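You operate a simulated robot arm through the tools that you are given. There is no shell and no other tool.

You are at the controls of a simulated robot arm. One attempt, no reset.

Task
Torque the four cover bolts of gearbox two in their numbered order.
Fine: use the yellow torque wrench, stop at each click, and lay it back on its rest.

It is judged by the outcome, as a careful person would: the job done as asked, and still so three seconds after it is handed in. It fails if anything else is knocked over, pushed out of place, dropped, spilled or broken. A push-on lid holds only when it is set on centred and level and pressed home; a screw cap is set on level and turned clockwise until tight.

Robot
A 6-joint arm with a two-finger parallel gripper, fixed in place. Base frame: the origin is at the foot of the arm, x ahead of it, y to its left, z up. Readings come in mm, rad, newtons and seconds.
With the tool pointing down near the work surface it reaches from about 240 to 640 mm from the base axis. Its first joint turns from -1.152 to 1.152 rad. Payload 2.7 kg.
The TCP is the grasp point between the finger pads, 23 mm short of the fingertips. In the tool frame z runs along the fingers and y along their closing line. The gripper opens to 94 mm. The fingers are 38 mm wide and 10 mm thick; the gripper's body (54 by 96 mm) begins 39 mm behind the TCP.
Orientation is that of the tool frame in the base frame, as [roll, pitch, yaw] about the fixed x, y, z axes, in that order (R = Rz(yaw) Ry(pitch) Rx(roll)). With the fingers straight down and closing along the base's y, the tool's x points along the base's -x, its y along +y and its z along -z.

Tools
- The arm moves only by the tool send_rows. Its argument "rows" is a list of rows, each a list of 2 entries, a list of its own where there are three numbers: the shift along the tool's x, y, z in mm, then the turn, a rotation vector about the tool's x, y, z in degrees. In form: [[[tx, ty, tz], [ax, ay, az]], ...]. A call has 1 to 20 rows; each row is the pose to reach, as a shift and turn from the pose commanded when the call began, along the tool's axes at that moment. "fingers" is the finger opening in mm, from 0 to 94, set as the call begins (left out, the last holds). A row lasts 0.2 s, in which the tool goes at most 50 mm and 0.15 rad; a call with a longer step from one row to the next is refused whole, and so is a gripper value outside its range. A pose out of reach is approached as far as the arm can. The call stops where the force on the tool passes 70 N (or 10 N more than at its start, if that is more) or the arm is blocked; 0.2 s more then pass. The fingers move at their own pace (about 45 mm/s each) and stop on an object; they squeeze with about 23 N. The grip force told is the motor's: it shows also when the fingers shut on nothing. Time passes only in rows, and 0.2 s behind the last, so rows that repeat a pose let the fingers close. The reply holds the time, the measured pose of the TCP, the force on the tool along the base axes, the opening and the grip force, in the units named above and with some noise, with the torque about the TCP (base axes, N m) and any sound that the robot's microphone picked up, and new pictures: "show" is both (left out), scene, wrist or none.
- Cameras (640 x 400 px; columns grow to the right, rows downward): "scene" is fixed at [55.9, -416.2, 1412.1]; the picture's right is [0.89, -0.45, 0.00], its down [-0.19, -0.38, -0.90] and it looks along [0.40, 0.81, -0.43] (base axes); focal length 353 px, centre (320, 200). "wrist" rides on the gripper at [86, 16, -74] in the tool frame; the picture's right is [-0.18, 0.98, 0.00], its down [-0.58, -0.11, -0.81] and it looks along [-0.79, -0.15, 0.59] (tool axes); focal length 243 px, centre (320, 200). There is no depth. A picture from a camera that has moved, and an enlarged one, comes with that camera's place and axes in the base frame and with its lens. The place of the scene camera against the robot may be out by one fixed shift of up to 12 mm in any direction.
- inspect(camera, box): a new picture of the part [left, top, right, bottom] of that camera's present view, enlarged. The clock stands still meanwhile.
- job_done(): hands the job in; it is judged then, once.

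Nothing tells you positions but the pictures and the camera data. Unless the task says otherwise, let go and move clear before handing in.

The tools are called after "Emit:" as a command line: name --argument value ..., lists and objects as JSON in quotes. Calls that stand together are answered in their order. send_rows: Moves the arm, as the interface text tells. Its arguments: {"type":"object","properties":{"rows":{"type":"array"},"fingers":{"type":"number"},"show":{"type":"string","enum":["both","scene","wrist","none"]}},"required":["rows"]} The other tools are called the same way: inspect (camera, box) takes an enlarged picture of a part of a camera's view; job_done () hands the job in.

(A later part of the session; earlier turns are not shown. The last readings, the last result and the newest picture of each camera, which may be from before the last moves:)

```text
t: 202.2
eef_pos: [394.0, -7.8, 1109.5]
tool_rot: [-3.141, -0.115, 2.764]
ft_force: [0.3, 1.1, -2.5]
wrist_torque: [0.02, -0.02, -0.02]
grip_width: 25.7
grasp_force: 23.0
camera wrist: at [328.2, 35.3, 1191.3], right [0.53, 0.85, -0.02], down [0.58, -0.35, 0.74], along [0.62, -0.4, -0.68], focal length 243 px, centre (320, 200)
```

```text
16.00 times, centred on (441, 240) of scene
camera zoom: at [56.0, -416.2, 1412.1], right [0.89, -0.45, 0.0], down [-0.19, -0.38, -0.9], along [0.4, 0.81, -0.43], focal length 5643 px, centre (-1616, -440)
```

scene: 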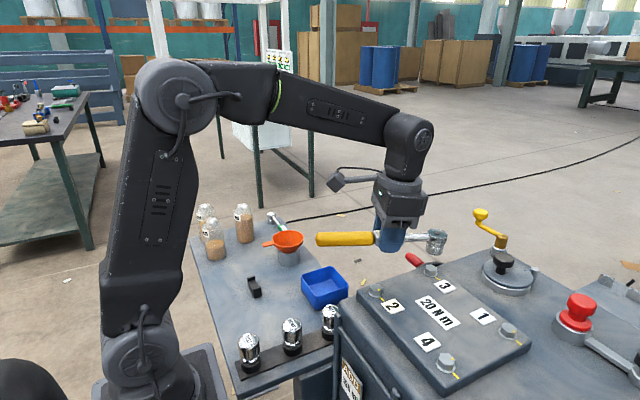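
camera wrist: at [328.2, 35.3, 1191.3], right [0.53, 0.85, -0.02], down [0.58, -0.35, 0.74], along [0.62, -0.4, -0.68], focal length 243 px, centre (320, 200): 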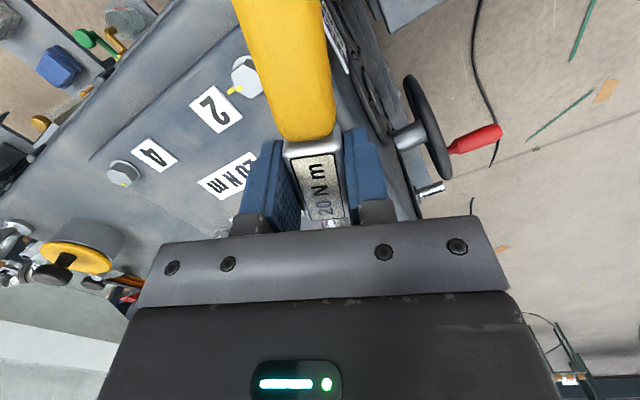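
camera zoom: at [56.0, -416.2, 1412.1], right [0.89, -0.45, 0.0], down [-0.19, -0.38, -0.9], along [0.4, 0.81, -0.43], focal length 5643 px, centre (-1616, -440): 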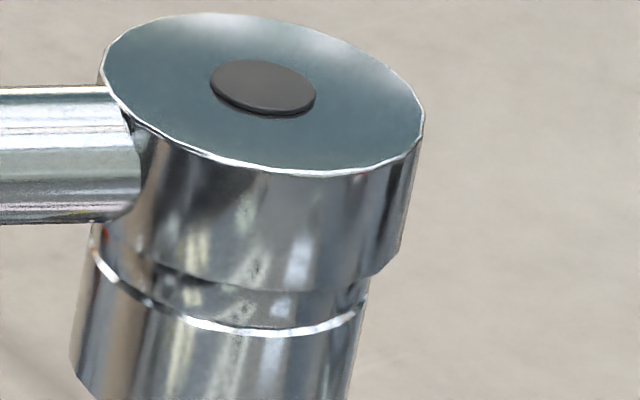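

Emit:
send_rows --rows '[[[-0.5, 0, 4], [0, -0.4, 0]], [[-1.2, 0, 10], [0, -0.8, 0]], [[-2, 0, 17], [0, -1.3, 0]], [[-2.8, 0, 24], [0, -1.3, 0]], [[-3.2, 0, 28], [0, -1.3, 0]], [[-3.2, 0, 28], [0, -1.3, 0]], [[-3.2, 0, 28], [0, -1.3, 0]]]' --show "wrist"

Emit:
inspect --camera "scene" --box '[410, 230, 470, 285]'

Emit:
inspect --camera "scene" --box '[421, 258, 453, 278]'

Emit:
inspect --camera "scene" --box '[423, 242, 455, 262]'

```text
t: 203.8
eef_pos: [393.5, -7.3, 1080.5]
tool_rot: [3.141, -0.091, 2.764]
ft_force: [-0.2, -0.1, -3.5]
wrist_torque: [-0.02, -0.03, -0.01]
grip_width: 25.7
grasp_force: 22.6
camera wrist: at [326.3, 36.7, 1160.8], right [0.53, 0.85, -0.02], down [0.57, -0.34, 0.75], along [0.63, -0.41, -0.66], focal length 243 px, centre (320, 200)
```

wrist: 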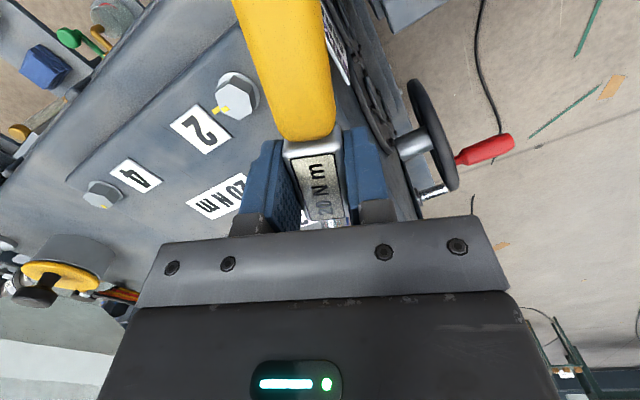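

```text
7.27 times, centred on (440, 258) of scene
camera zoom: at [56.0, -416.2, 1412.1], right [0.89, -0.45, 0.0], down [-0.19, -0.38, -0.9], along [0.4, 0.81, -0.43], focal length 2565 px, centre (-553, -218)
```

zoom: 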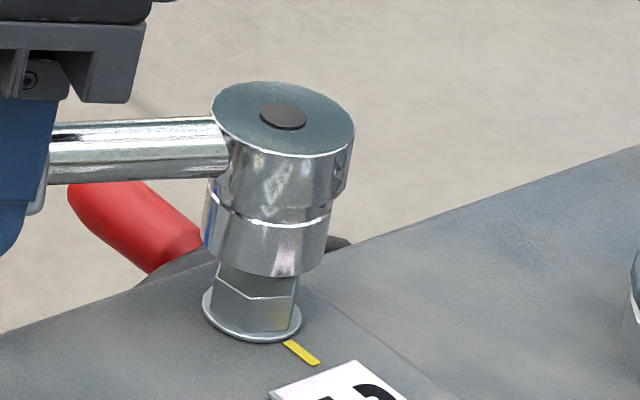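

```text
16.00 times, centred on (437, 268) of scene
camera zoom: at [56.0, -416.2, 1412.1], right [0.89, -0.45, 0.0], down [-0.19, -0.38, -0.9], along [0.4, 0.81, -0.43], focal length 5643 px, centre (-1552, -888)
```

zoom: 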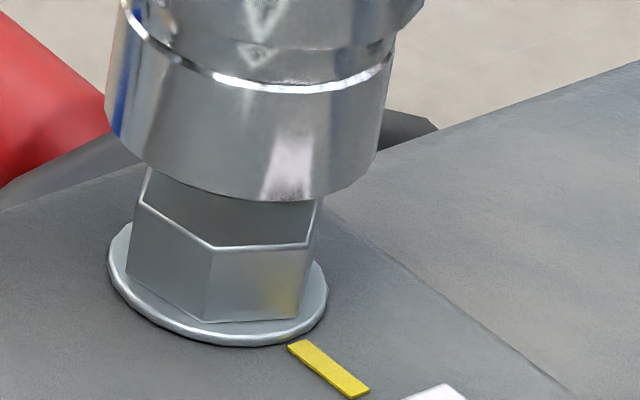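

```text
16.00 times, centred on (439, 252) of scene
camera zoom: at [56.0, -416.2, 1412.1], right [0.89, -0.45, 0.0], down [-0.19, -0.38, -0.9], along [0.4, 0.81, -0.43], focal length 5643 px, centre (-1584, -632)
```

zoom: 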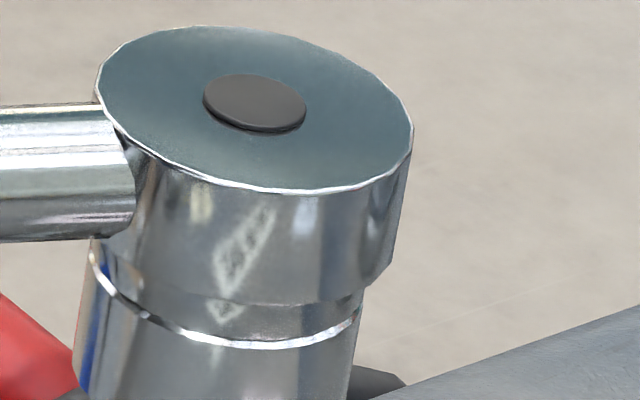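

Everything lines up within about 0.1 mm: level, centred, with matching hex angle. Lowering.

Emit:
send_rows --rows '[[[-0.18, 0, 2], [0, 0, 0]], [[-0.36, 0, 4], [0, 0, 0]], [[-0.55, 0, 6], [0, 0, 0]], [[-0.73, 0, 8], [0, 0, 0]], [[-0.9, 0, 10], [0, 0, 0]], [[-0.9, 0, 10], [0, 0, 0]]]' --show "none"

Emit:
inspect --camera "scene" --box '[421, 258, 453, 278]'

```text
t: 205.2
eef_pos: [394.2, -7.4, 1069.7]
tool_rot: [-3.141, -0.091, 2.764]
ft_force: [0.6, 0.1, -2.7]
wrist_torque: [-0.02, -0.03, 0.05]
grip_width: 25.8
grasp_force: 23.1
```

```text
16.00 times, centred on (437, 268) of scene
camera zoom: at [56.0, -416.2, 1412.1], right [0.89, -0.45, 0.0], down [-0.19, -0.38, -0.9], along [0.4, 0.81, -0.43], focal length 5643 px, centre (-1552, -888)
```

zoom: 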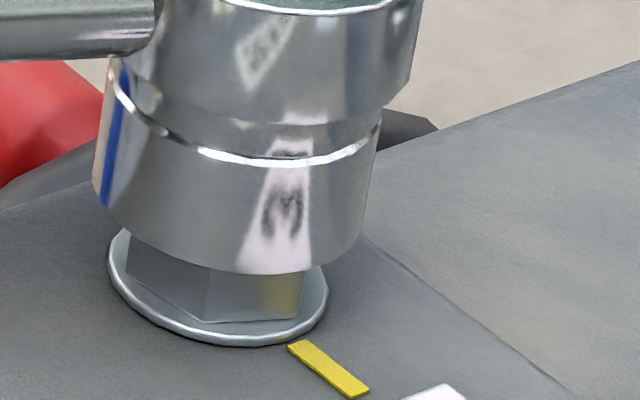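

Emit:
send_rows --rows '[[[-0.07, 0, 0.8], [0, 0, 0]], [[-0.14, 0, 1.6], [0, 0, 0]], [[-0.14, 0, 1.6], [0, 0, 0]]]' --show "none"

```text
t: 206.0
eef_pos: [392.6, -6.8, 1068.8]
tool_rot: [-3.14, -0.089, 2.765]
ft_force: [3.8, -2.0, -0.6]
wrist_torque: [-0.13, -0.33, 0.0]
grip_width: 25.7
grasp_force: 22.3
```

Emit:
send_rows --rows '[[[-0.15, 0, 0], [0, 0, 0]], [[-0.3, 0, 0], [0, 0, 0]], [[-0.33, 0, 0.4], [0, 0, 0]], [[-0.33, 0, 0.4], [0, 0, 0]]]' --show "none"

```text
t: 207.0
eef_pos: [392.7, -7.3, 1067.6]
tool_rot: [-3.141, -0.09, 2.764]
ft_force: [0.4, 2.3, -3.6]
wrist_torque: [0.04, -0.02, 0.11]
grip_width: 25.6
grasp_force: 22.9
```

It dropped in. Continuing down.

Emit:
send_rows --rows '[[[-0.14, 0, 1.5], [0, 0, 0]], [[-0.27, 0, 3], [0, 0, 0]], [[-0.41, 0, 4.5], [0, 0, 0]], [[-0.55, 0, 6], [0, 0, 0]], [[-0.55, 0, 6], [0, 0, 0]]]' --show "none"

Emit:
inspect --camera "scene" --box '[421, 258, 453, 278]'

```text
t: 208.2
eef_pos: [392.4, -9.2, 1063.0]
tool_rot: [-3.14, -0.091, 2.765]
ft_force: [0.3, -0.1, -2.7]
wrist_torque: [0.02, -0.02, -0.03]
grip_width: 25.8
grasp_force: 22.6
```

```text
16.00 times, centred on (437, 268) of scene
camera zoom: at [56.0, -416.2, 1412.1], right [0.89, -0.45, 0.0], down [-0.19, -0.38, -0.9], along [0.4, 0.81, -0.43], focal length 5643 px, centre (-1552, -888)
```

zoom: 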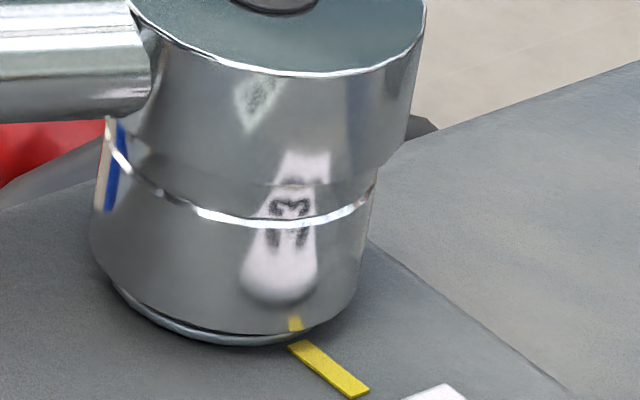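

Emit:
send_rows --rows '[[[-0.14, 0, 1.5], [0, 0, 0]], [[-0.27, 0, 3], [0, 0, 0]], [[-0.36, 0, 4], [0, 0, 0]], [[-0.36, 0, 4], [0, 0, 0]]]' --show "none"

```text
t: 209.2
eef_pos: [394.7, -8.8, 1060.0]
tool_rot: [3.141, -0.09, 2.763]
ft_force: [-0.8, 0.5, 0.6]
wrist_torque: [-0.07, -0.19, -0.05]
grip_width: 25.8
grasp_force: 23.4
```

Seated on bolt 3. Starting the clockwise stroke; the click is expected near a handle angle of 80°.

Emit:
send_rows --rows '[[[-0.01, 1.52, -0.3], [-0.09, 0, 1]], [[-0.05, 3.04, -0.3], [-0.18, 0, 2]], [[-0.12, 4.55, -0.3], [-0.27, 0, 3]], [[-0.21, 6.07, -0.3], [-0.36, 0, 4]], [[-0.33, 7.58, -0.3], [-0.45, 0, 5]], [[-0.48, 9.09, -0.35], [-0.54, 0, 6]], [[-0.65, 10.6, -0.35], [-0.63, 0, 7]], [[-0.85, 12.1, -0.4], [-0.72, 0, 8]]]' --show "none"

```text
t: 211.0
eef_pos: [400.3, 4.6, 1057.9]
tool_rot: [-3.14, -0.092, 2.622]
ft_force: [-15.9, -0.5, 11.2]
wrist_torque: [-0.62, -0.63, -0.67]
grip_width: 25.8
grasp_force: 22.5
```

Emit:
send_rows --rows '[[[0.3, 1.3, -0.3], [-0.09, 0, 1]], [[0.45, 2.74, -0.5], [-0.18, 0, 2]], [[0.38, 4.25, -0.5], [-0.27, 0, 3]], [[0.29, 5.77, -0.5], [-0.36, 0, 4]], [[0.17, 7.28, -0.5], [-0.45, 0, 5]], [[0.02, 8.79, -0.55], [-0.54, 0, 6]], [[-0.15, 10.3, -0.55], [-0.63, 0, 7]], [[-0.35, 11.8, -0.6], [-0.72, 0, 8]]]' --show "none"

```text
t: 212.8
eef_pos: [405.6, 13.5, 1059.8]
tool_rot: [3.141, -0.091, 2.483]
ft_force: [7.0, -1.6, -9.2]
wrist_torque: [0.3, 0.26, 0.29]
grip_width: 25.4
grasp_force: 22.8
```

Emit:
send_rows --rows '[[[-0.2, 1.6, 0.2], [-0.09, 0, 1]], [[-0.25, 3.14, 0.2], [-0.18, 0, 2]], [[-0.32, 4.65, 0.2], [-0.27, 0, 3]], [[-0.41, 6.17, 0.2], [-0.36, 0, 4]], [[-0.53, 7.68, 0.2], [-0.45, 0, 5]], [[-0.68, 9.19, 0.15], [-0.54, 0, 6]], [[-0.85, 10.7, 0.15], [-0.63, 0, 7]], [[-1.05, 12.2, 0.1], [-0.72, 0, 8]]]' --show "none"

```text
t: 214.6
eef_pos: [414.5, 22.3, 1060.4]
tool_rot: [-3.141, -0.09, 2.344]
ft_force: [6.2, 2.2, 4.2]
wrist_torque: [-0.42, -0.68, 0.64]
grip_width: 25.8
grasp_force: 22.9
```

Emit:
send_rows --rows '[[[-0.05, 1.75, -0.1], [-0.09, 0, 1]], [[-0.1, 3.3, -0.2], [-0.18, 0, 2]], [[-0.17, 4.8, -0.2], [-0.27, 0, 3]], [[-0.26, 6.3, -0.2], [-0.36, 0, 4]], [[-0.38, 7.83, -0.2], [-0.45, 0, 5]], [[-0.53, 9.34, -0.25], [-0.54, 0, 6]], [[-0.7, 10.85, -0.25], [-0.63, 0, 7]], [[-0.9, 12.35, -0.3], [-0.72, 0, 8]]]' --show "none"

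```text
t: 216.4
eef_pos: [422.2, 30.4, 1059.0]
tool_rot: [3.14, -0.09, 2.205]
ft_force: [8.1, 7.6, 7.7]
wrist_torque: [-0.29, -0.65, 0.99]
grip_width: 25.9
grasp_force: 23.1
```

Emit:
send_rows --rows '[[[0, 1.9, -0.2], [-0.09, 0, 1]], [[-0.05, 3.5, -0.35], [-0.18, 0, 2]], [[-0.12, 5.0, -0.35], [-0.27, 0, 3]], [[-0.21, 6.5, -0.35], [-0.36, 0, 4]], [[-0.33, 8.0, -0.35], [-0.45, 0, 5]], [[-0.48, 9.5, -0.4], [-0.54, 0, 6]], [[-0.65, 11.05, -0.4], [-0.63, 0, 7]], [[-0.85, 12.55, -0.45], [-0.72, 0, 8]]]' --show "none"

Emit:
inspect --camera "scene" --box '[400, 225, 470, 285]'

```text
t: 218.2
eef_pos: [434.1, 36.4, 1059.3]
tool_rot: [-3.14, -0.09, 2.064]
ft_force: [10.9, -0.8, -11.1]
wrist_torque: [0.62, 0.19, 0.98]
grip_width: 25.9
grasp_force: 22.9
```

```text
6.67 times, centred on (435, 255) of scene
camera zoom: at [56.4, -416.2, 1412.1], right [0.89, -0.45, 0.0], down [-0.19, -0.38, -0.9], along [0.4, 0.81, -0.43], focal length 2351 px, centre (-447, -167)
```

zoom: 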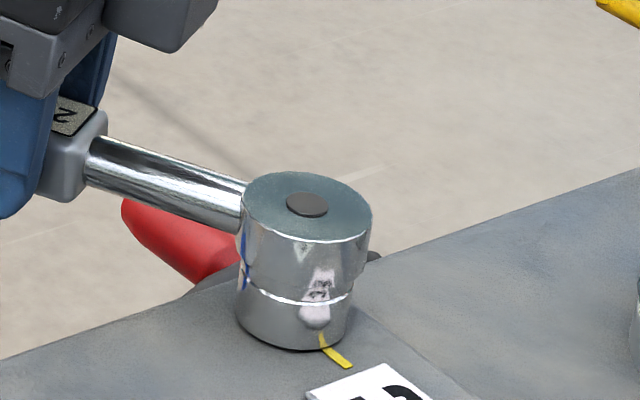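

Emit:
send_rows --rows '[[[-0.15, 1.8, 0.2], [-0.09, 0, 1]], [[-0.25, 3.44, 0.3], [-0.18, 0, 2]], [[-0.32, 4.95, 0.3], [-0.27, 0, 3]], [[-0.41, 6.47, 0.3], [-0.36, 0, 4]], [[-0.53, 7.98, 0.3], [-0.45, 0, 5]], [[-0.68, 9.49, 0.25], [-0.54, 0, 6]], [[-0.85, 11.0, 0.25], [-0.63, 0, 7]], [[-1.05, 12.5, 0.2], [-0.72, 0, 8]]]' --show "none"

```text
t: 220.0
eef_pos: [444.7, 42.5, 1058.6]
tool_rot: [-3.138, -0.09, 1.922]
ft_force: [1.2, -9.7, -5.3]
wrist_torque: [0.04, 0.17, -0.06]
grip_width: 26.2
grasp_force: 22.9
```

Emit:
send_rows --rows '[[[-0.2, 1.52, 0], [-0.09, 0, 1]], [[-0.4, 3.04, 0], [-0.18, 0, 2]], [[-0.47, 4.55, 0], [-0.27, 0, 3]], [[-0.56, 6.07, 0], [-0.36, 0, 4]], [[-0.68, 7.58, 0], [-0.45, 0, 5]], [[-0.83, 9.09, -0.05], [-0.54, 0, 6]], [[-1.0, 10.6, -0.05], [-0.63, 0, 7]], [[-1.2, 12.1, -0.1], [-0.72, 0, 8]]]' --show "none"

```text
t: 221.8
eef_pos: [458.0, 45.2, 1058.9]
tool_rot: [-3.142, -0.09, 1.783]
ft_force: [-6.7, -7.5, -1.6]
wrist_torque: [-0.16, 0.18, -0.62]
grip_width: 25.7
grasp_force: 22.9
```

Emit:
send_rows --rows '[[[-0.15, 1.3, 0], [-0.09, 0, 1]], [[-0.25, 2.74, 0], [-0.18, 0, 2]], [[-0.32, 4.25, 0], [-0.27, 0, 3]], [[-0.41, 5.77, 0], [-0.36, 0, 4]], [[-0.53, 7.28, 0], [-0.45, 0, 5]], [[-0.68, 8.79, -0.05], [-0.54, 0, 6]], [[-0.85, 10.3, -0.05], [-0.63, 0, 7]]]' --show "none"

Emit:
inspect --camera "scene" --box '[410, 235, 470, 285]'

```text
t: 223.4
eef_pos: [466.9, 48.1, 1059.5]
tool_rot: [-3.141, -0.09, 1.659]
ft_force: [-4.9, 6.9, -12.7]
wrist_torque: [1.0, 0.17, -0.14]
grip_width: 26.0
grasp_force: 22.7
```

```text
8.00 times, centred on (440, 260) of scene
camera zoom: at [56.0, -416.0, 1412.1], right [0.89, -0.45, 0.0], down [-0.19, -0.38, -0.9], along [0.4, 0.81, -0.43], focal length 2822 px, centre (-640, -280)
```

zoom: 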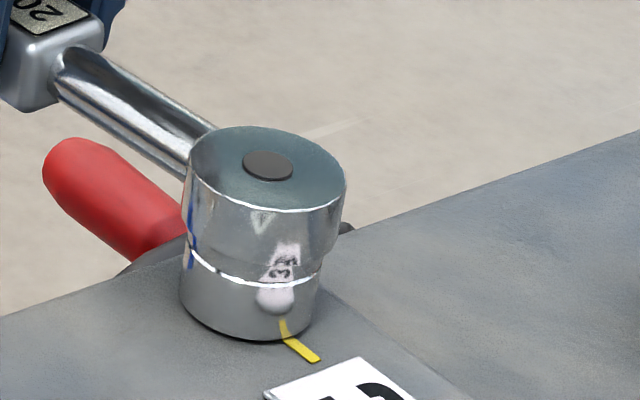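

Emit:
send_rows --rows '[[[0.1, 1.52, 0.2], [-0.09, 0, 1]], [[0.15, 3.04, 0.4], [-0.18, 0, 2]], [[0.08, 4.55, 0.4], [-0.27, 0, 3]], [[-0.01, 6.07, 0.4], [-0.36, 0, 4]]]' --show "none"

Emit:
inspect --camera "scene" --box '[410, 235, 470, 285]'

```text
t: 224.4
eef_pos: [472.9, 47.7, 1059.3]
tool_rot: [3.141, -0.09, 1.589]
ft_force: [-10.3, 8.0, 7.3]
wrist_torque: [-0.55, 0.34, -0.68]
grip_width: 25.8
grasp_force: 22.9
```

```text
8.00 times, centred on (440, 260) of scene
camera zoom: at [55.5, -416.0, 1412.2], right [0.89, -0.45, 0.0], down [-0.19, -0.38, -0.9], along [0.4, 0.81, -0.43], focal length 2822 px, centre (-640, -280)
```

zoom: 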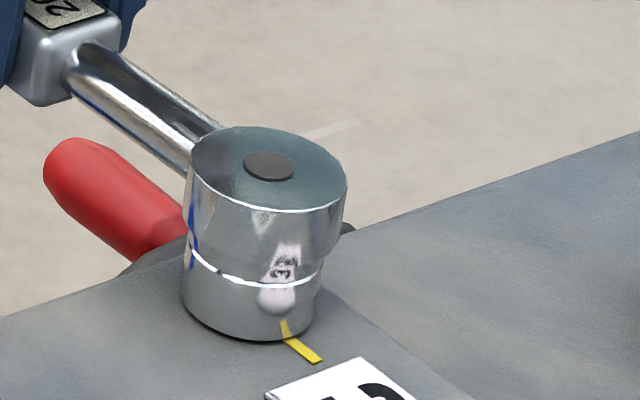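

Emit:
send_rows --rows '[[[0.15, 1.3, -0.2], [-0.09, 0, 1]], [[0.2, 2.74, -0.25], [-0.18, 0, 2]], [[0.13, 4.25, -0.25], [-0.27, 0, 3]]]' --show "none"

Emit:
inspect --camera "scene" --box '[410, 235, 470, 285]'

```text
t: 225.2
eef_pos: [477.4, 48.1, 1059.1]
tool_rot: [3.139, -0.088, 1.538]
ft_force: [-5.4, 7.4, 14.6]
wrist_torque: [-0.95, 0.26, -0.26]
grip_width: 25.9
grasp_force: 22.9
```

```text
8.00 times, centred on (440, 260) of scene
camera zoom: at [55.6, -416.0, 1412.2], right [0.89, -0.45, 0.0], down [-0.19, -0.38, -0.9], along [0.4, 0.81, -0.43], focal length 2822 px, centre (-640, -280)
```

zoom: 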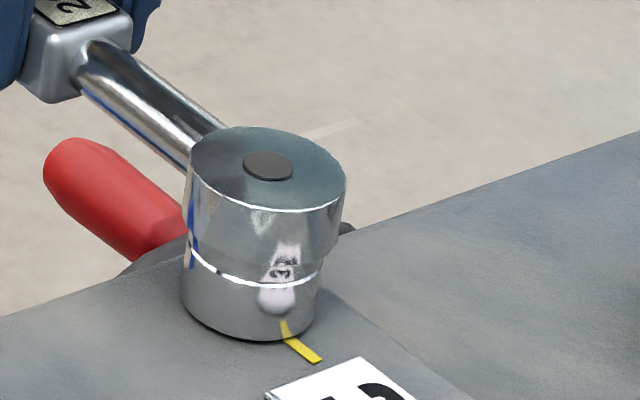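

Emit:
send_rows --rows '[[[0.15, 1.45, -0.4], [-0.09, 0, 1]], [[0.15, 2.9, -0.6], [-0.18, 0, 2]]]' --show "none"

Emit:
inspect --camera "scene" --box '[410, 235, 470, 285]'

```text
t: 225.8
eef_pos: [480.2, 48.4, 1058.2]
tool_rot: [3.138, -0.091, 1.502]
ft_force: [1.4, 9.4, 9.6]
wrist_torque: [-0.54, -0.05, 0.27]
grip_width: 25.8
grasp_force: 22.8
```

```text
8.00 times, centred on (440, 260) of scene
camera zoom: at [55.9, -415.9, 1412.2], right [0.89, -0.45, 0.0], down [-0.19, -0.38, -0.9], along [0.4, 0.81, -0.43], focal length 2822 px, centre (-640, -280)
```

zoom: 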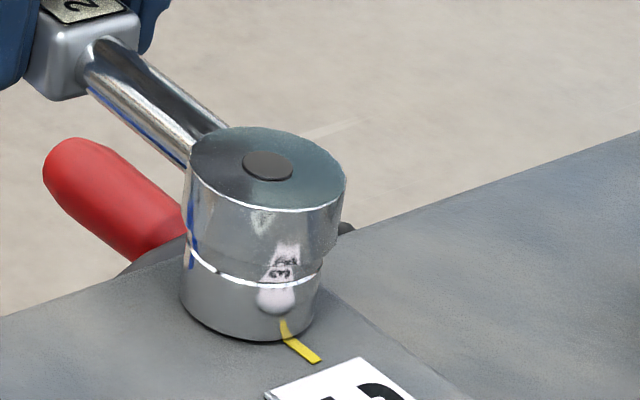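

Emit:
send_rows --rows '[[[0.1, 0.76, -0.1], [-0.05, 0, 0.5]], [[0.15, 1.6, -0.3], [-0.09, 0, 1]], [[0.15, 2.4, -0.3], [-0.14, 0, 1.5]]]' --show "none"

Emit:
inspect --camera "scene" --box '[410, 235, 470, 285]'

```text
t: 226.6
eef_pos: [483.2, 47.9, 1058.4]
tool_rot: [-3.14, -0.086, 1.474]
ft_force: [8.0, -4.5, -8.8]
wrist_torque: [0.66, -0.18, 0.94]
grip_width: 25.9
grasp_force: 22.6
```

```text
8.00 times, centred on (440, 260) of scene
camera zoom: at [56.3, -416.4, 1412.0], right [0.89, -0.45, 0.0], down [-0.19, -0.38, -0.9], along [0.4, 0.81, -0.43], focal length 2822 px, centre (-640, -280)
```

zoom: 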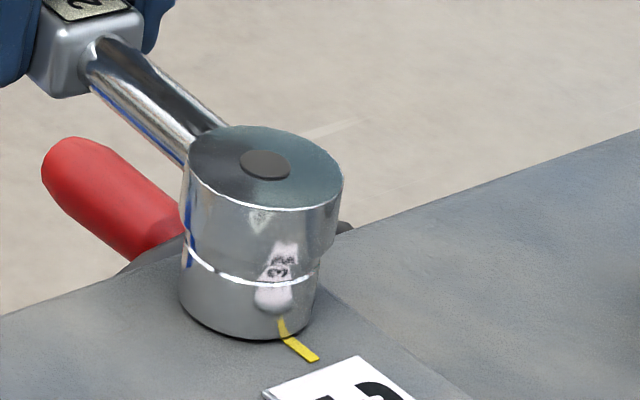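

Emit:
send_rows --rows '[[[-0.05, 1.0, 0.1], [-0.05, 0, 0.5]], [[-0.1, 1.85, 0.25], [-0.09, 0, 1]], [[-0.15, 2.6, 0.25], [-0.14, 0, 1.5]]]' --show "none"

Emit:
inspect --camera "scene" --box '[410, 235, 470, 285]'

```text
t: 227.4
eef_pos: [485.7, 46.2, 1059.1]
tool_rot: [-3.141, -0.089, 1.448]
ft_force: [-1.2, -1.7, -6.8]
wrist_torque: [0.35, 0.04, 0.23]
grip_width: 25.9
grasp_force: 23.6
```

```text
8.00 times, centred on (440, 260) of scene
camera zoom: at [56.0, -416.2, 1412.1], right [0.89, -0.45, 0.0], down [-0.19, -0.38, -0.9], along [0.4, 0.81, -0.43], focal length 2822 px, centre (-640, -280)
```

zoom: 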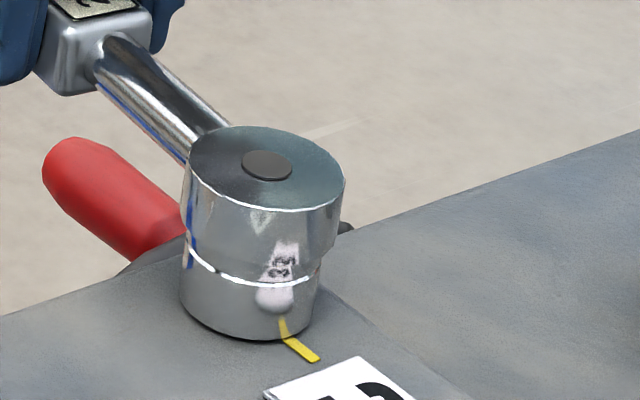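

Emit:
send_rows --rows '[[[0, 0.76, 0.1], [-0.05, 0, 0.5]], [[-0.01, 1.52, 0.1], [-0.09, 0, 1]]]' --show "none"

Emit:
inspect --camera "scene" --box '[410, 235, 470, 285]'

```text
t: 228.0
eef_pos: [486.4, 47.2, 1058.5]
tool_rot: [3.14, -0.089, 1.432]
ft_force: [-2.2, -1.1, -2.3]
wrist_torque: [0.02, 0.18, 0.02]
grip_width: 26.1
grasp_force: 23.5
```

```text
8.00 times, centred on (440, 260) of scene
camera zoom: at [55.9, -416.2, 1412.1], right [0.89, -0.45, 0.0], down [-0.19, -0.38, -0.9], along [0.4, 0.81, -0.43], focal length 2822 px, centre (-640, -280)
```

zoom: 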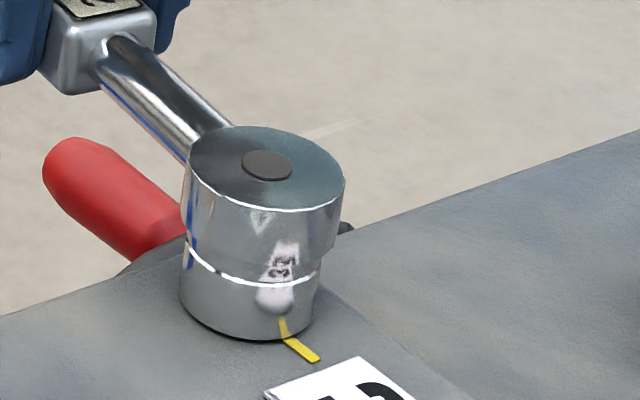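

Emit:
send_rows --rows '[[[0, 0.76, 0], [-0.05, 0, 0.5]], [[-0.01, 1.52, 0], [-0.09, 0, 1]]]' --show "none"

Emit:
inspect --camera "scene" --box '[410, 235, 470, 285]'

```text
t: 228.6
eef_pos: [489.4, 45.7, 1059.9]
tool_rot: [3.14, -0.091, 1.415]
ft_force: [2.5, 3.0, -6.3]
wrist_torque: [0.37, -0.11, 0.52]
grip_width: 25.8
grasp_force: 23.1
```

```text
8.00 times, centred on (440, 260) of scene
camera zoom: at [56.2, -416.2, 1412.1], right [0.89, -0.45, 0.0], down [-0.19, -0.38, -0.9], along [0.4, 0.81, -0.43], focal length 2822 px, centre (-640, -280)
```

zoom: 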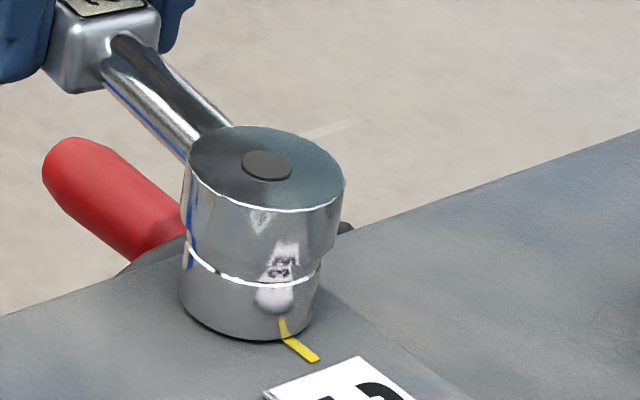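

Emit:
send_rows --rows '[[[0, 0.85, 0], [-0.05, 0, 0.5]], [[-0.01, 1.7, 0.1], [-0.09, 0, 1]]]' --show "none"

Emit:
inspect --camera "scene" --box '[410, 235, 470, 285]'

```text
t: 229.2
eef_pos: [490.5, 46.1, 1059.7]
tool_rot: [-3.139, -0.089, 1.397]
ft_force: [-0.6, -3.7, -7.8]
wrist_torque: [0.29, -0.07, 0.25]
grip_width: 25.8
grasp_force: 23.2
```

```text
8.00 times, centred on (440, 260) of scene
camera zoom: at [56.0, -416.3, 1412.0], right [0.89, -0.45, 0.0], down [-0.19, -0.38, -0.9], along [0.4, 0.81, -0.43], focal length 2822 px, centre (-640, -280)
```

zoom: 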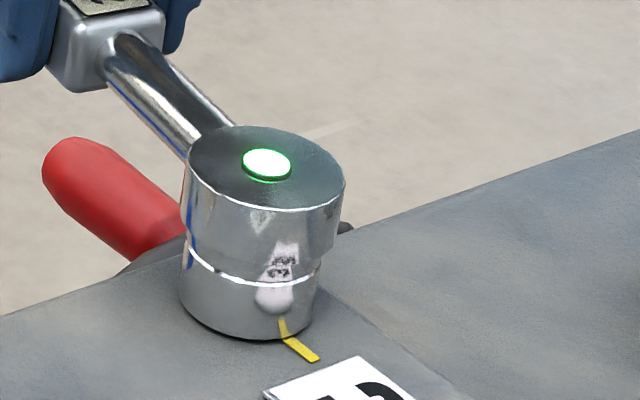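

Green flash on bolt 3, again right at about 80.5°. I'm stopping, unloading the flats, and getting ready to lift.

Emit:
send_rows --rows '[[[0, -1.2, 0.1], [0.07, 0, -0.8]], [[0, -2.4, 0.1], [0.14, 0, -1.6]], [[0, -3.8, 0.1], [0.22, 0, -2.5]], [[0, -3.8, 0.1], [0.22, 0, -2.5]]]' --show "none"

```text
t: 230.2
eef_pos: [485.5, 47.1, 1061.2]
tool_rot: [3.139, -0.09, 1.442]
ft_force: [2.9, -5.7, -4.1]
wrist_torque: [-0.13, -0.07, 0.33]
grip_width: 25.8
grasp_force: 22.9
```

Emit:
send_rows --rows '[[[-0.2, 0.1, -0.3], [0, 0, 0]], [[-0.15, 0.1, -0.7], [0, 0, 0.2]], [[-0.1, 0.1, -1.1], [0, 0, -0.2]], [[-0.06, 0.1, -1.5], [0, 0, 0.2]], [[-0.02, 0.1, -2], [0, 0, 0]]]' --show "none"

```text
t: 231.4
eef_pos: [486.0, 47.0, 1061.7]
tool_rot: [-3.139, -0.092, 1.441]
ft_force: [4.5, -3.6, -8.1]
wrist_torque: [0.4, -0.11, 0.44]
grip_width: 25.8
grasp_force: 23.0
```

Emit:
send_rows --rows '[[[-0.05, 0.2, -0.4], [0, 0, -0.2]], [[0, 0.2, -0.9], [0, 0, 0.2]], [[0.03, 0.2, -1.4], [0, 0, -0.3]], [[0.08, 0.2, -1.9], [0, 0, 0.1]], [[0.1, 0.2, -2.4], [0, 0, -0.1]], [[0.15, 0.2, -3], [0, 0, -0.1]]]' --show "none"

Emit:
inspect --camera "scene" --box '[410, 235, 470, 285]'

```text
t: 232.8
eef_pos: [485.6, 46.9, 1064.6]
tool_rot: [-3.142, -0.089, 1.442]
ft_force: [-0.8, 1.9, -4.7]
wrist_torque: [0.19, -0.01, -0.03]
grip_width: 25.6
grasp_force: 22.6
```

```text
8.00 times, centred on (440, 260) of scene
camera zoom: at [56.0, -416.1, 1412.1], right [0.89, -0.45, 0.0], down [-0.19, -0.38, -0.9], along [0.4, 0.81, -0.43], focal length 2822 px, centre (-640, -280)
```

zoom: 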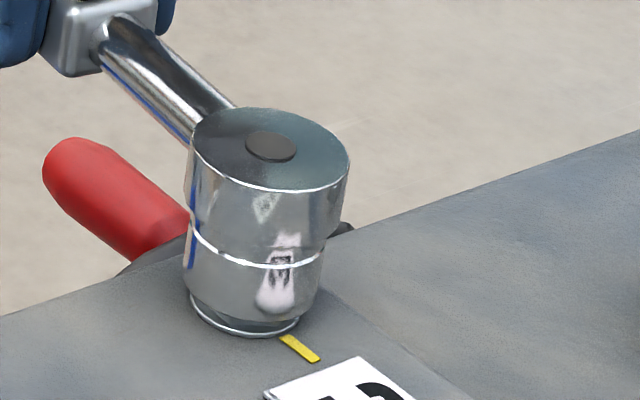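

It's coming off smoothly. Continuing the lift and raising clear.

Emit:
send_rows --rows '[[[0.05, 0, -0.8], [0, 0, 0]], [[0.15, 0, -1.6], [0, 0, 0]], [[0.22, 0, -2.5], [0, 0, 0]], [[0.32, 0, -3.5], [0, 0, 0]], [[0.4, 0, -4.5], [0, 0, 0]], [[0.5, 0, -5.5], [0, 0, 0]], [[0.6, 0, -7], [0, 0, 0]], [[0.8, 0, -9], [0, 0, 0]], [[1.1, 0, -12], [0, 0, 0]], [[1.5, 0, -17], [0, 0, 0]], [[2.2, 0, -24], [0, 0, 0]], [[2.9, 0, -32], [0, 0, 0]], [[3.4, 0, -38], [0, 0, 0]], [[3.4, 0, -38], [0, 0, 0]]]'

Emit:
inspect --camera "scene" --box '[418, 256, 458, 281]'

Emit:
inspect --camera "scene" --box '[430, 350, 470, 375]'

Emit:
inspect --camera "scene" --box '[400, 215, 480, 275]'

```text
t: 235.8
eef_pos: [486.0, 44.2, 1102.0]
tool_rot: [-3.141, -0.09, 1.444]
ft_force: [-1.3, -0.9, -3.4]
wrist_torque: [0.01, 0.0, 0.0]
grip_width: 25.9
grasp_force: 22.7
camera wrist: at [512.0, 122.6, 1183.1], right [0.95, -0.31, -0.02], down [-0.19, -0.63, 0.75], along [-0.24, -0.71, -0.66], focal length 243 px, centre (320, 200)
```

scene: 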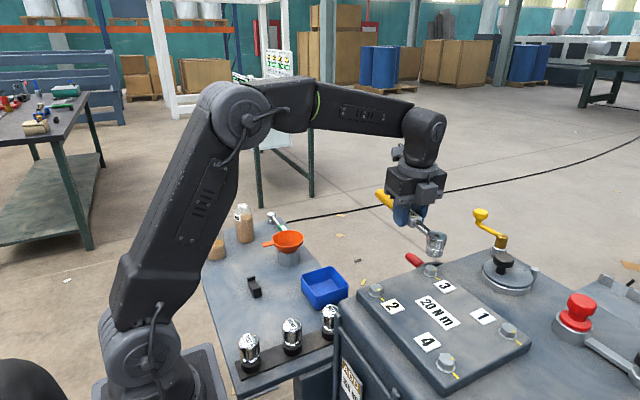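
wrist: 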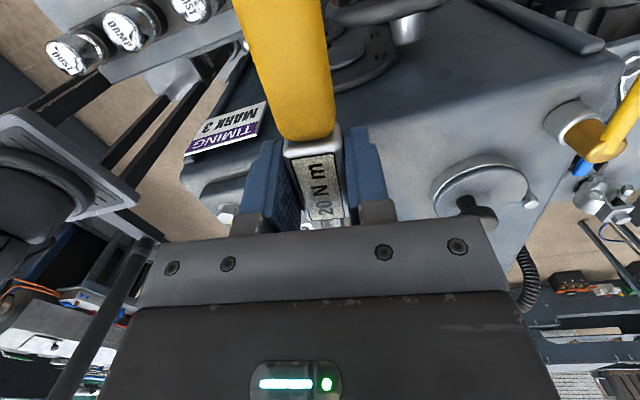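

```text
16.00 times, centred on (438, 268) of scene
camera zoom: at [56.0, -416.2, 1412.1], right [0.89, -0.45, 0.0], down [-0.19, -0.38, -0.9], along [0.4, 0.81, -0.43], focal length 5643 px, centre (-1568, -896)
```

zoom: 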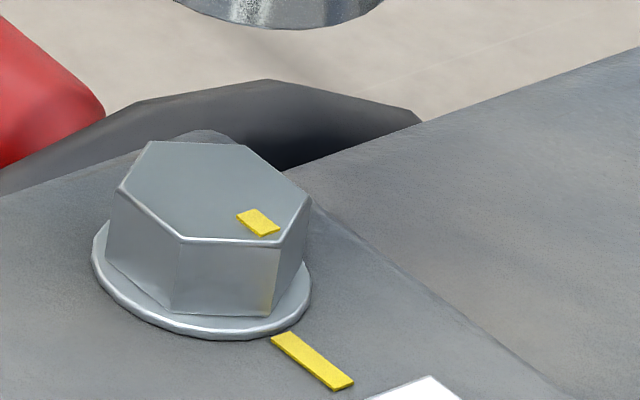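

```text
16.00 times, centred on (450, 362) of scene
camera zoom: at [56.0, -416.2, 1412.1], right [0.89, -0.45, 0.0], down [-0.19, -0.38, -0.9], along [0.4, 0.81, -0.43], focal length 5643 px, centre (-1760, -2400)
```

zoom: 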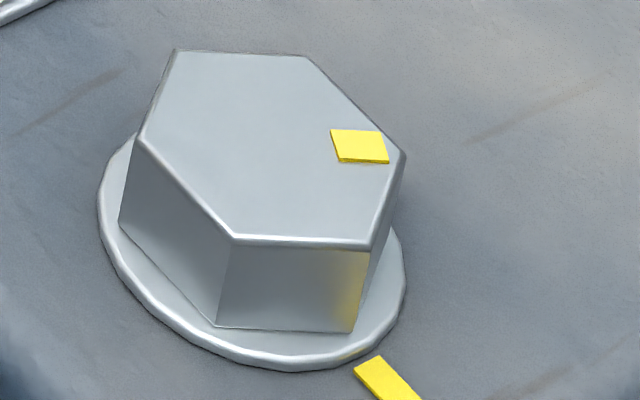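

```text
6.67 times, centred on (440, 245) of scene
camera zoom: at [56.0, -416.2, 1412.1], right [0.89, -0.45, 0.0], down [-0.19, -0.38, -0.9], along [0.4, 0.81, -0.43], focal length 2351 px, centre (-480, -100)
```

zoom: 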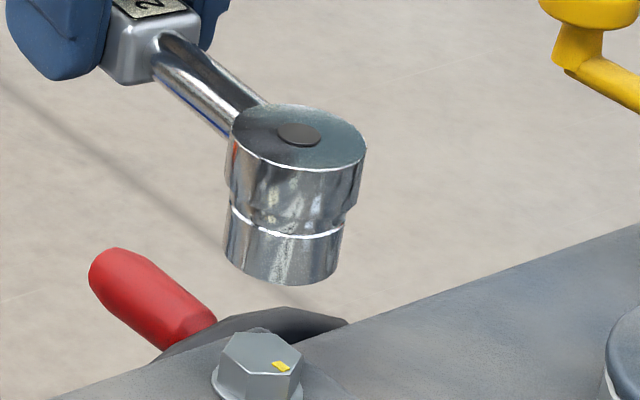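

Bolt 3 is aligned as well. Bolt 4's marked corner is at −30.7°, so I'll seat it with the handle at 149°. I'll do it in two strokes so the handle never sweeps over bolt 2. Moving across now.

Emit:
send_rows --rows '[[[-2.3, -1.8, -0.3], [0.06, 0, -0.7]], [[-6.8, -5.4, -0.8], [0.18, 0, -2]], [[-15.8, -12.5, -1.8], [0.42, 0, -4.6]], [[-27, -21.4, -3], [0.72, 0, -8]], [[-40.6, -32.1, -4.6], [1.08, 0, -11.9]], [[-55.2, -43.7, -6.2], [1.47, 0, -16.2]], [[-71, -56.2, -8], [1.89, 0, -20.9]], [[-86.7, -68.7, -9.8], [2.31, 0, -25.5]], [[-102.5, -81.2, -11.6], [2.73, 0, -30.2]], [[-118.3, -93.7, -13.3], [3.15, 0, -34.8]], [[-134.1, -106.1, -15.1], [3.57, 0, -39.4]], [[-149.8, -118.6, -16.9], [3.99, 0, -44.1]], [[-165.6, -131.1, -18.7], [4.41, 0, -48.7]], [[-180.2, -142.7, -20.3], [4.8, 0, -53]], [[-193.8, -153.4, -21.8], [5.16, 0, -57]], [[-207.3, -164.1, -23.4], [5.52, 0, -61]], [[-217.4, -172.2, -24.5], [5.79, 0, -64]], [[-225.3, -178.4, -25.4], [6, 0, -66.3]], [[-225.3, -178.4, -25.4], [6, 0, -66.3]], [[-225.3, -178.4, -25.4], [6, 0, -66.3]]]'

Emit:
inspect --camera "scene" --box '[415, 300, 485, 375]'

Emit:
inspect --camera "scene" --box '[440, 305, 480, 330]'

```text
t: 240.0
eef_pos: [280.2, -154.6, 1108.1]
tool_rot: [3.141, -0.088, 2.605]
ft_force: [-0.2, 0.6, -2.5]
wrist_torque: [-0.01, -0.04, 0.02]
grip_width: 26.0
grasp_force: 22.9
camera wrist: at [220.5, -100.3, 1187.9], right [0.66, 0.75, -0.02], down [0.5, -0.43, 0.75], along [0.56, -0.5, -0.66], focal length 243 px, centre (320, 200)
```

scene: 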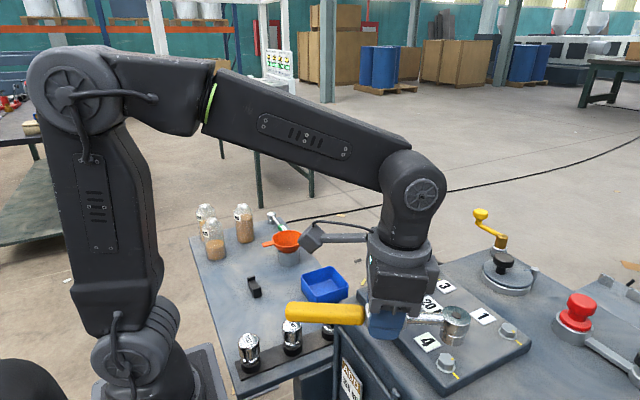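
wrist: 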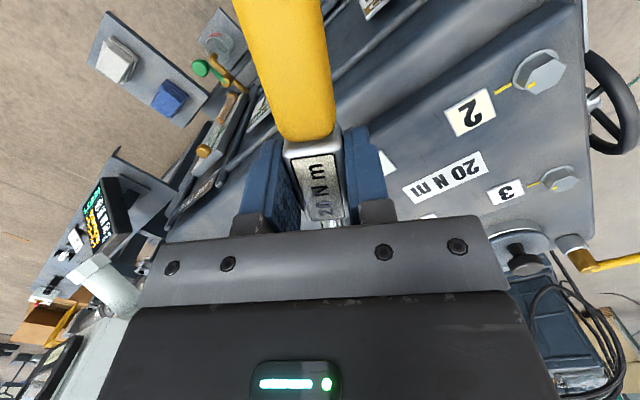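

```text
5.33 times, centred on (450, 338) of scene
camera zoom: at [56.0, -416.2, 1412.1], right [0.89, -0.45, 0.0], down [-0.19, -0.38, -0.9], along [0.4, 0.81, -0.43], focal length 1881 px, centre (-373, -533)
```

zoom: 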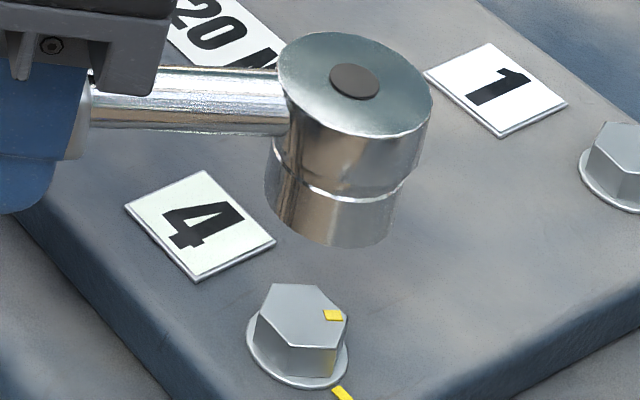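

```text
16.00 times, centred on (460, 318) of scene
camera zoom: at [56.0, -416.2, 1412.1], right [0.89, -0.45, 0.0], down [-0.19, -0.38, -0.9], along [0.4, 0.81, -0.43], focal length 5643 px, centre (-1920, -1680)
```

zoom: 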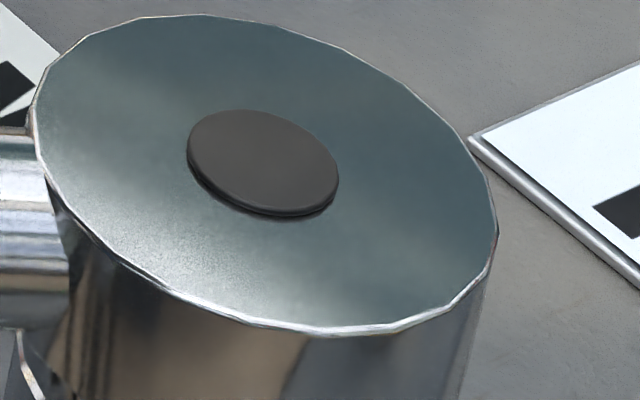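

Emit:
send_rows --rows '[[[-0.4, 0, 4], [0, 0.3, 0]], [[-0.9, 0, 10], [0, 0.6, 0]], [[-1.6, 0, 17], [0, 0.6, 0]], [[-2.2, 0, 24], [0, 0.6, 0]], [[-2.6, 0, 28], [0, 0.6, 0]], [[-2.6, 0, 28], [0, 0.6, 0]], [[-2.6, 0, 28], [0, 0.6, 0]]]' --show "wrist"

Emit:
inspect --camera "scene" --box '[415, 310, 485, 375]'

Emit:
inspect --camera "scene" --box '[430, 350, 470, 375]'

Emit:
inspect --camera "scene" --box '[437, 325, 477, 350]'

```text
t: 241.6
eef_pos: [282.4, -155.8, 1080.8]
tool_rot: [-3.141, -0.101, 2.605]
ft_force: [-0.6, 0.6, -2.9]
wrist_torque: [0.0, -0.03, 0.02]
grip_width: 25.8
grasp_force: 23.5
camera wrist: at [222.3, -101.4, 1161.2], right [0.66, 0.75, -0.02], down [0.51, -0.43, 0.74], along [0.55, -0.5, -0.67], focal length 243 px, centre (320, 200)
```

wrist: 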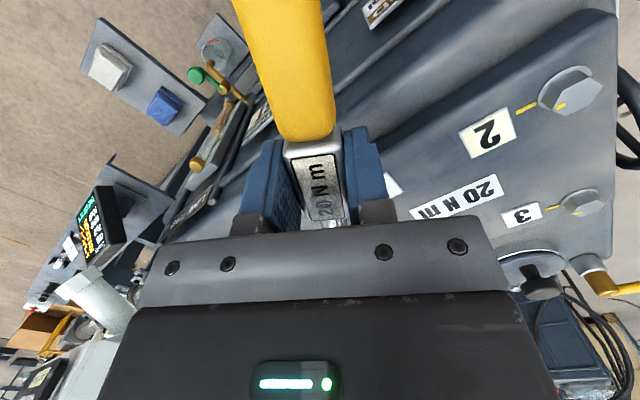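

```text
6.15 times, centred on (450, 342) of scene
camera zoom: at [56.0, -416.2, 1412.1], right [0.89, -0.45, 0.0], down [-0.19, -0.38, -0.9], along [0.4, 0.81, -0.43], focal length 2170 px, centre (-480, -677)
```

zoom: 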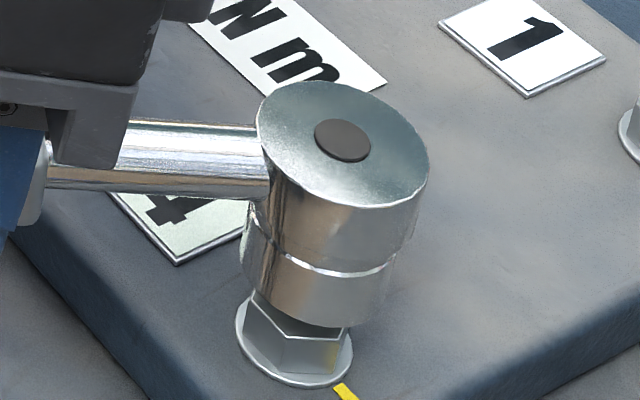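

```text
16.00 times, centred on (450, 362) of scene
camera zoom: at [56.0, -416.2, 1412.1], right [0.89, -0.45, 0.0], down [-0.19, -0.38, -0.9], along [0.4, 0.81, -0.43], focal length 5643 px, centre (-1760, -2400)
```

zoom: 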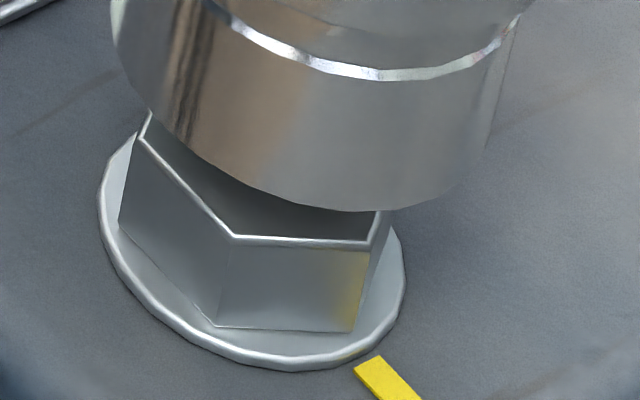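

```text
16.00 times, centred on (457, 338) of scene
camera zoom: at [56.0, -416.2, 1412.1], right [0.89, -0.45, 0.0], down [-0.19, -0.38, -0.9], along [0.4, 0.81, -0.43], focal length 5643 px, centre (-1872, -2000)
```

zoom: 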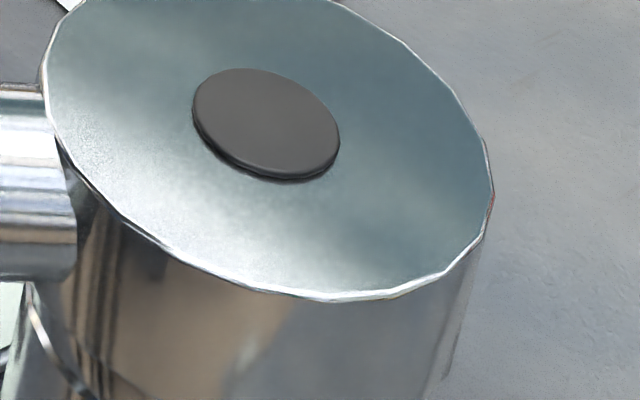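

Level, but about 0.9 mm outward. I'm correcting and lowering to just above the hex.

Emit:
send_rows --rows '[[[0.7, 0.2, 1.5], [0, 0, 0]], [[0.5, 0.3, 3.5], [0, 0, 0]], [[0.3, 0.3, 5.5], [0, 0, 0]], [[0.1, 0.3, 7.5], [0, 0, 0]], [[-0.05, 0.3, 9], [0, 0, 0]], [[-0.05, 0.3, 9], [0, 0, 0]]]' --show "none"

Emit:
inspect --camera "scene" --box '[430, 350, 470, 375]'

Emit:
inspect --camera "scene" --box '[437, 330, 477, 355]'

```text
t: 243.0
eef_pos: [280.5, -155.4, 1070.4]
tool_rot: [3.141, -0.099, 2.606]
ft_force: [0.0, 0.2, -3.4]
wrist_torque: [0.02, -0.04, 0.03]
grip_width: 26.0
grasp_force: 23.0
```

```text
16.00 times, centred on (450, 362) of scene
camera zoom: at [56.0, -416.2, 1412.1], right [0.89, -0.45, 0.0], down [-0.19, -0.38, -0.9], along [0.4, 0.81, -0.43], focal length 5643 px, centre (-1760, -2400)
```

zoom: 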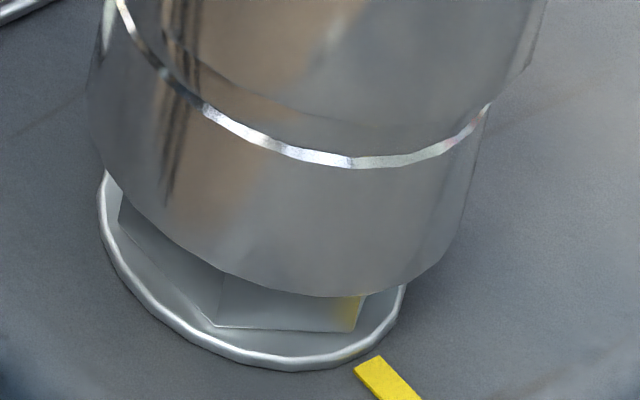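

```text
16.00 times, centred on (457, 342) of scene
camera zoom: at [56.0, -416.2, 1412.1], right [0.89, -0.45, 0.0], down [-0.19, -0.38, -0.9], along [0.4, 0.81, -0.43], focal length 5643 px, centre (-1872, -2080)
```

zoom: 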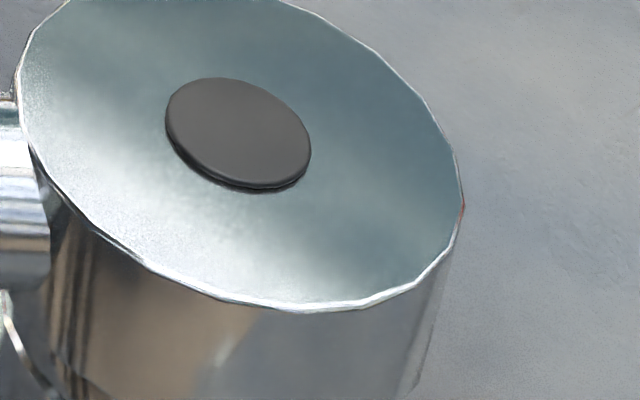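

Emit:
send_rows --rows '[[[-0.08, 0, 0.8], [0, 0, 0]], [[-0.16, 0, 1.6], [0, 0, 0]], [[-0.16, 0, 1.6], [0, 0, 0]]]' --show "none"

```text
t: 243.8
eef_pos: [280.2, -155.2, 1069.4]
tool_rot: [-3.14, -0.1, 2.605]
ft_force: [-8.4, 0.5, 3.3]
wrist_torque: [-0.28, -0.15, -0.26]
grip_width: 25.7
grasp_force: 22.5
```

Emit:
send_rows --rows '[[[0.05, 0, -0.6], [0, 0, 0]], [[0.4, -0.2, -0.6], [0, 0, 0]], [[0.4, -0.2, -0.6], [0, 0, 0]], [[0.35, -0.2, 0], [0, 0, 0]], [[0.35, -0.2, 0], [0, 0, 0]]]' --show "none"

```text
t: 245.0
eef_pos: [280.2, -155.0, 1069.0]
tool_rot: [3.14, -0.102, 2.606]
ft_force: [-1.3, -4.2, -6.8]
wrist_torque: [0.05, 0.25, -0.38]
grip_width: 25.8
grasp_force: 23.3
```

Emit:
send_rows --rows '[[[-0.15, -0.15, 0.7], [0, 0, 0]], [[-0.25, -0.15, 1.5], [0, 0, 0]], [[-0.3, -0.15, 2.2], [0, 0, 0]], [[-0.3, -0.15, 2.2], [0, 0, 0]]]' --show "none"

Emit:
inspect --camera "scene" --box '[430, 350, 470, 375]'

```text
t: 246.0
eef_pos: [281.4, -156.1, 1067.9]
tool_rot: [3.141, -0.1, 2.603]
ft_force: [-9.8, 1.3, 4.0]
wrist_torque: [-0.31, -0.23, -0.26]
grip_width: 26.1
grasp_force: 23.0
```

```text
16.00 times, centred on (450, 362) of scene
camera zoom: at [55.6, -416.1, 1412.1], right [0.89, -0.45, 0.0], down [-0.19, -0.38, -0.9], along [0.4, 0.81, -0.43], focal length 5643 px, centre (-1760, -2400)
```

zoom: 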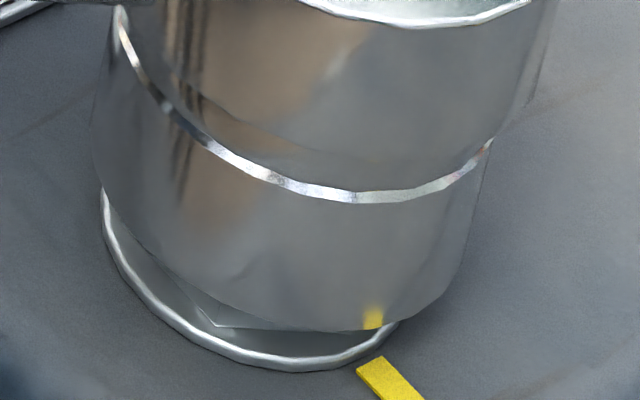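

It's entering the socket, with a slight rub on one side. I'm easing toward −x and continuing.

Emit:
send_rows --rows '[[[0.3, -0.18, 0], [0, 0, 0]], [[0.25, -0.18, 0.8], [0, 0, 0]], [[0.15, -0.18, 1.6], [0, 0, 0]], [[0.1, -0.18, 2.2], [0, 0, 0]], [[0.1, -0.18, 2.2], [0, 0, 0]]]' --show "none"

```text
t: 247.2
eef_pos: [278.0, -155.2, 1063.5]
tool_rot: [-3.14, -0.1, 2.605]
ft_force: [1.6, 1.4, -2.9]
wrist_torque: [-0.02, -0.03, 0.08]
grip_width: 25.6
grasp_force: 23.3
```

Clear now. Lowering to the seat.

Emit:
send_rows --rows '[[[-0.1, 0, 1], [0, 0, 0]], [[-0.25, 0, 2.5], [0, 0, 0]], [[-0.4, 0, 4], [0, 0, 0]], [[-0.5, 0, 5], [0, 0, 0]], [[-0.5, 0, 5], [0, 0, 0]]]' --show "none"

Emit:
inspect --camera "scene" --box '[415, 320, 485, 380]'

```text
t: 248.4
eef_pos: [279.5, -156.1, 1060.1]
tool_rot: [-3.14, -0.099, 2.604]
ft_force: [0.6, -2.1, 4.2]
wrist_torque: [-0.54, -0.68, -0.25]
grip_width: 25.9
grasp_force: 22.4
```

```text
6.67 times, centred on (450, 350) of scene
camera zoom: at [55.9, -416.3, 1412.1], right [0.89, -0.45, 0.0], down [-0.19, -0.38, -0.9], along [0.4, 0.81, -0.43], focal length 2351 px, centre (-547, -800)
```

zoom: 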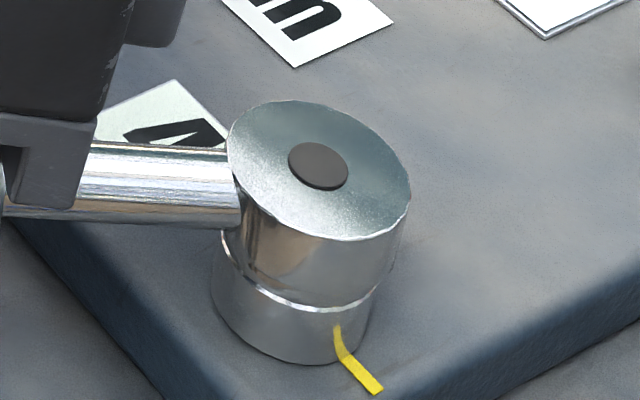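

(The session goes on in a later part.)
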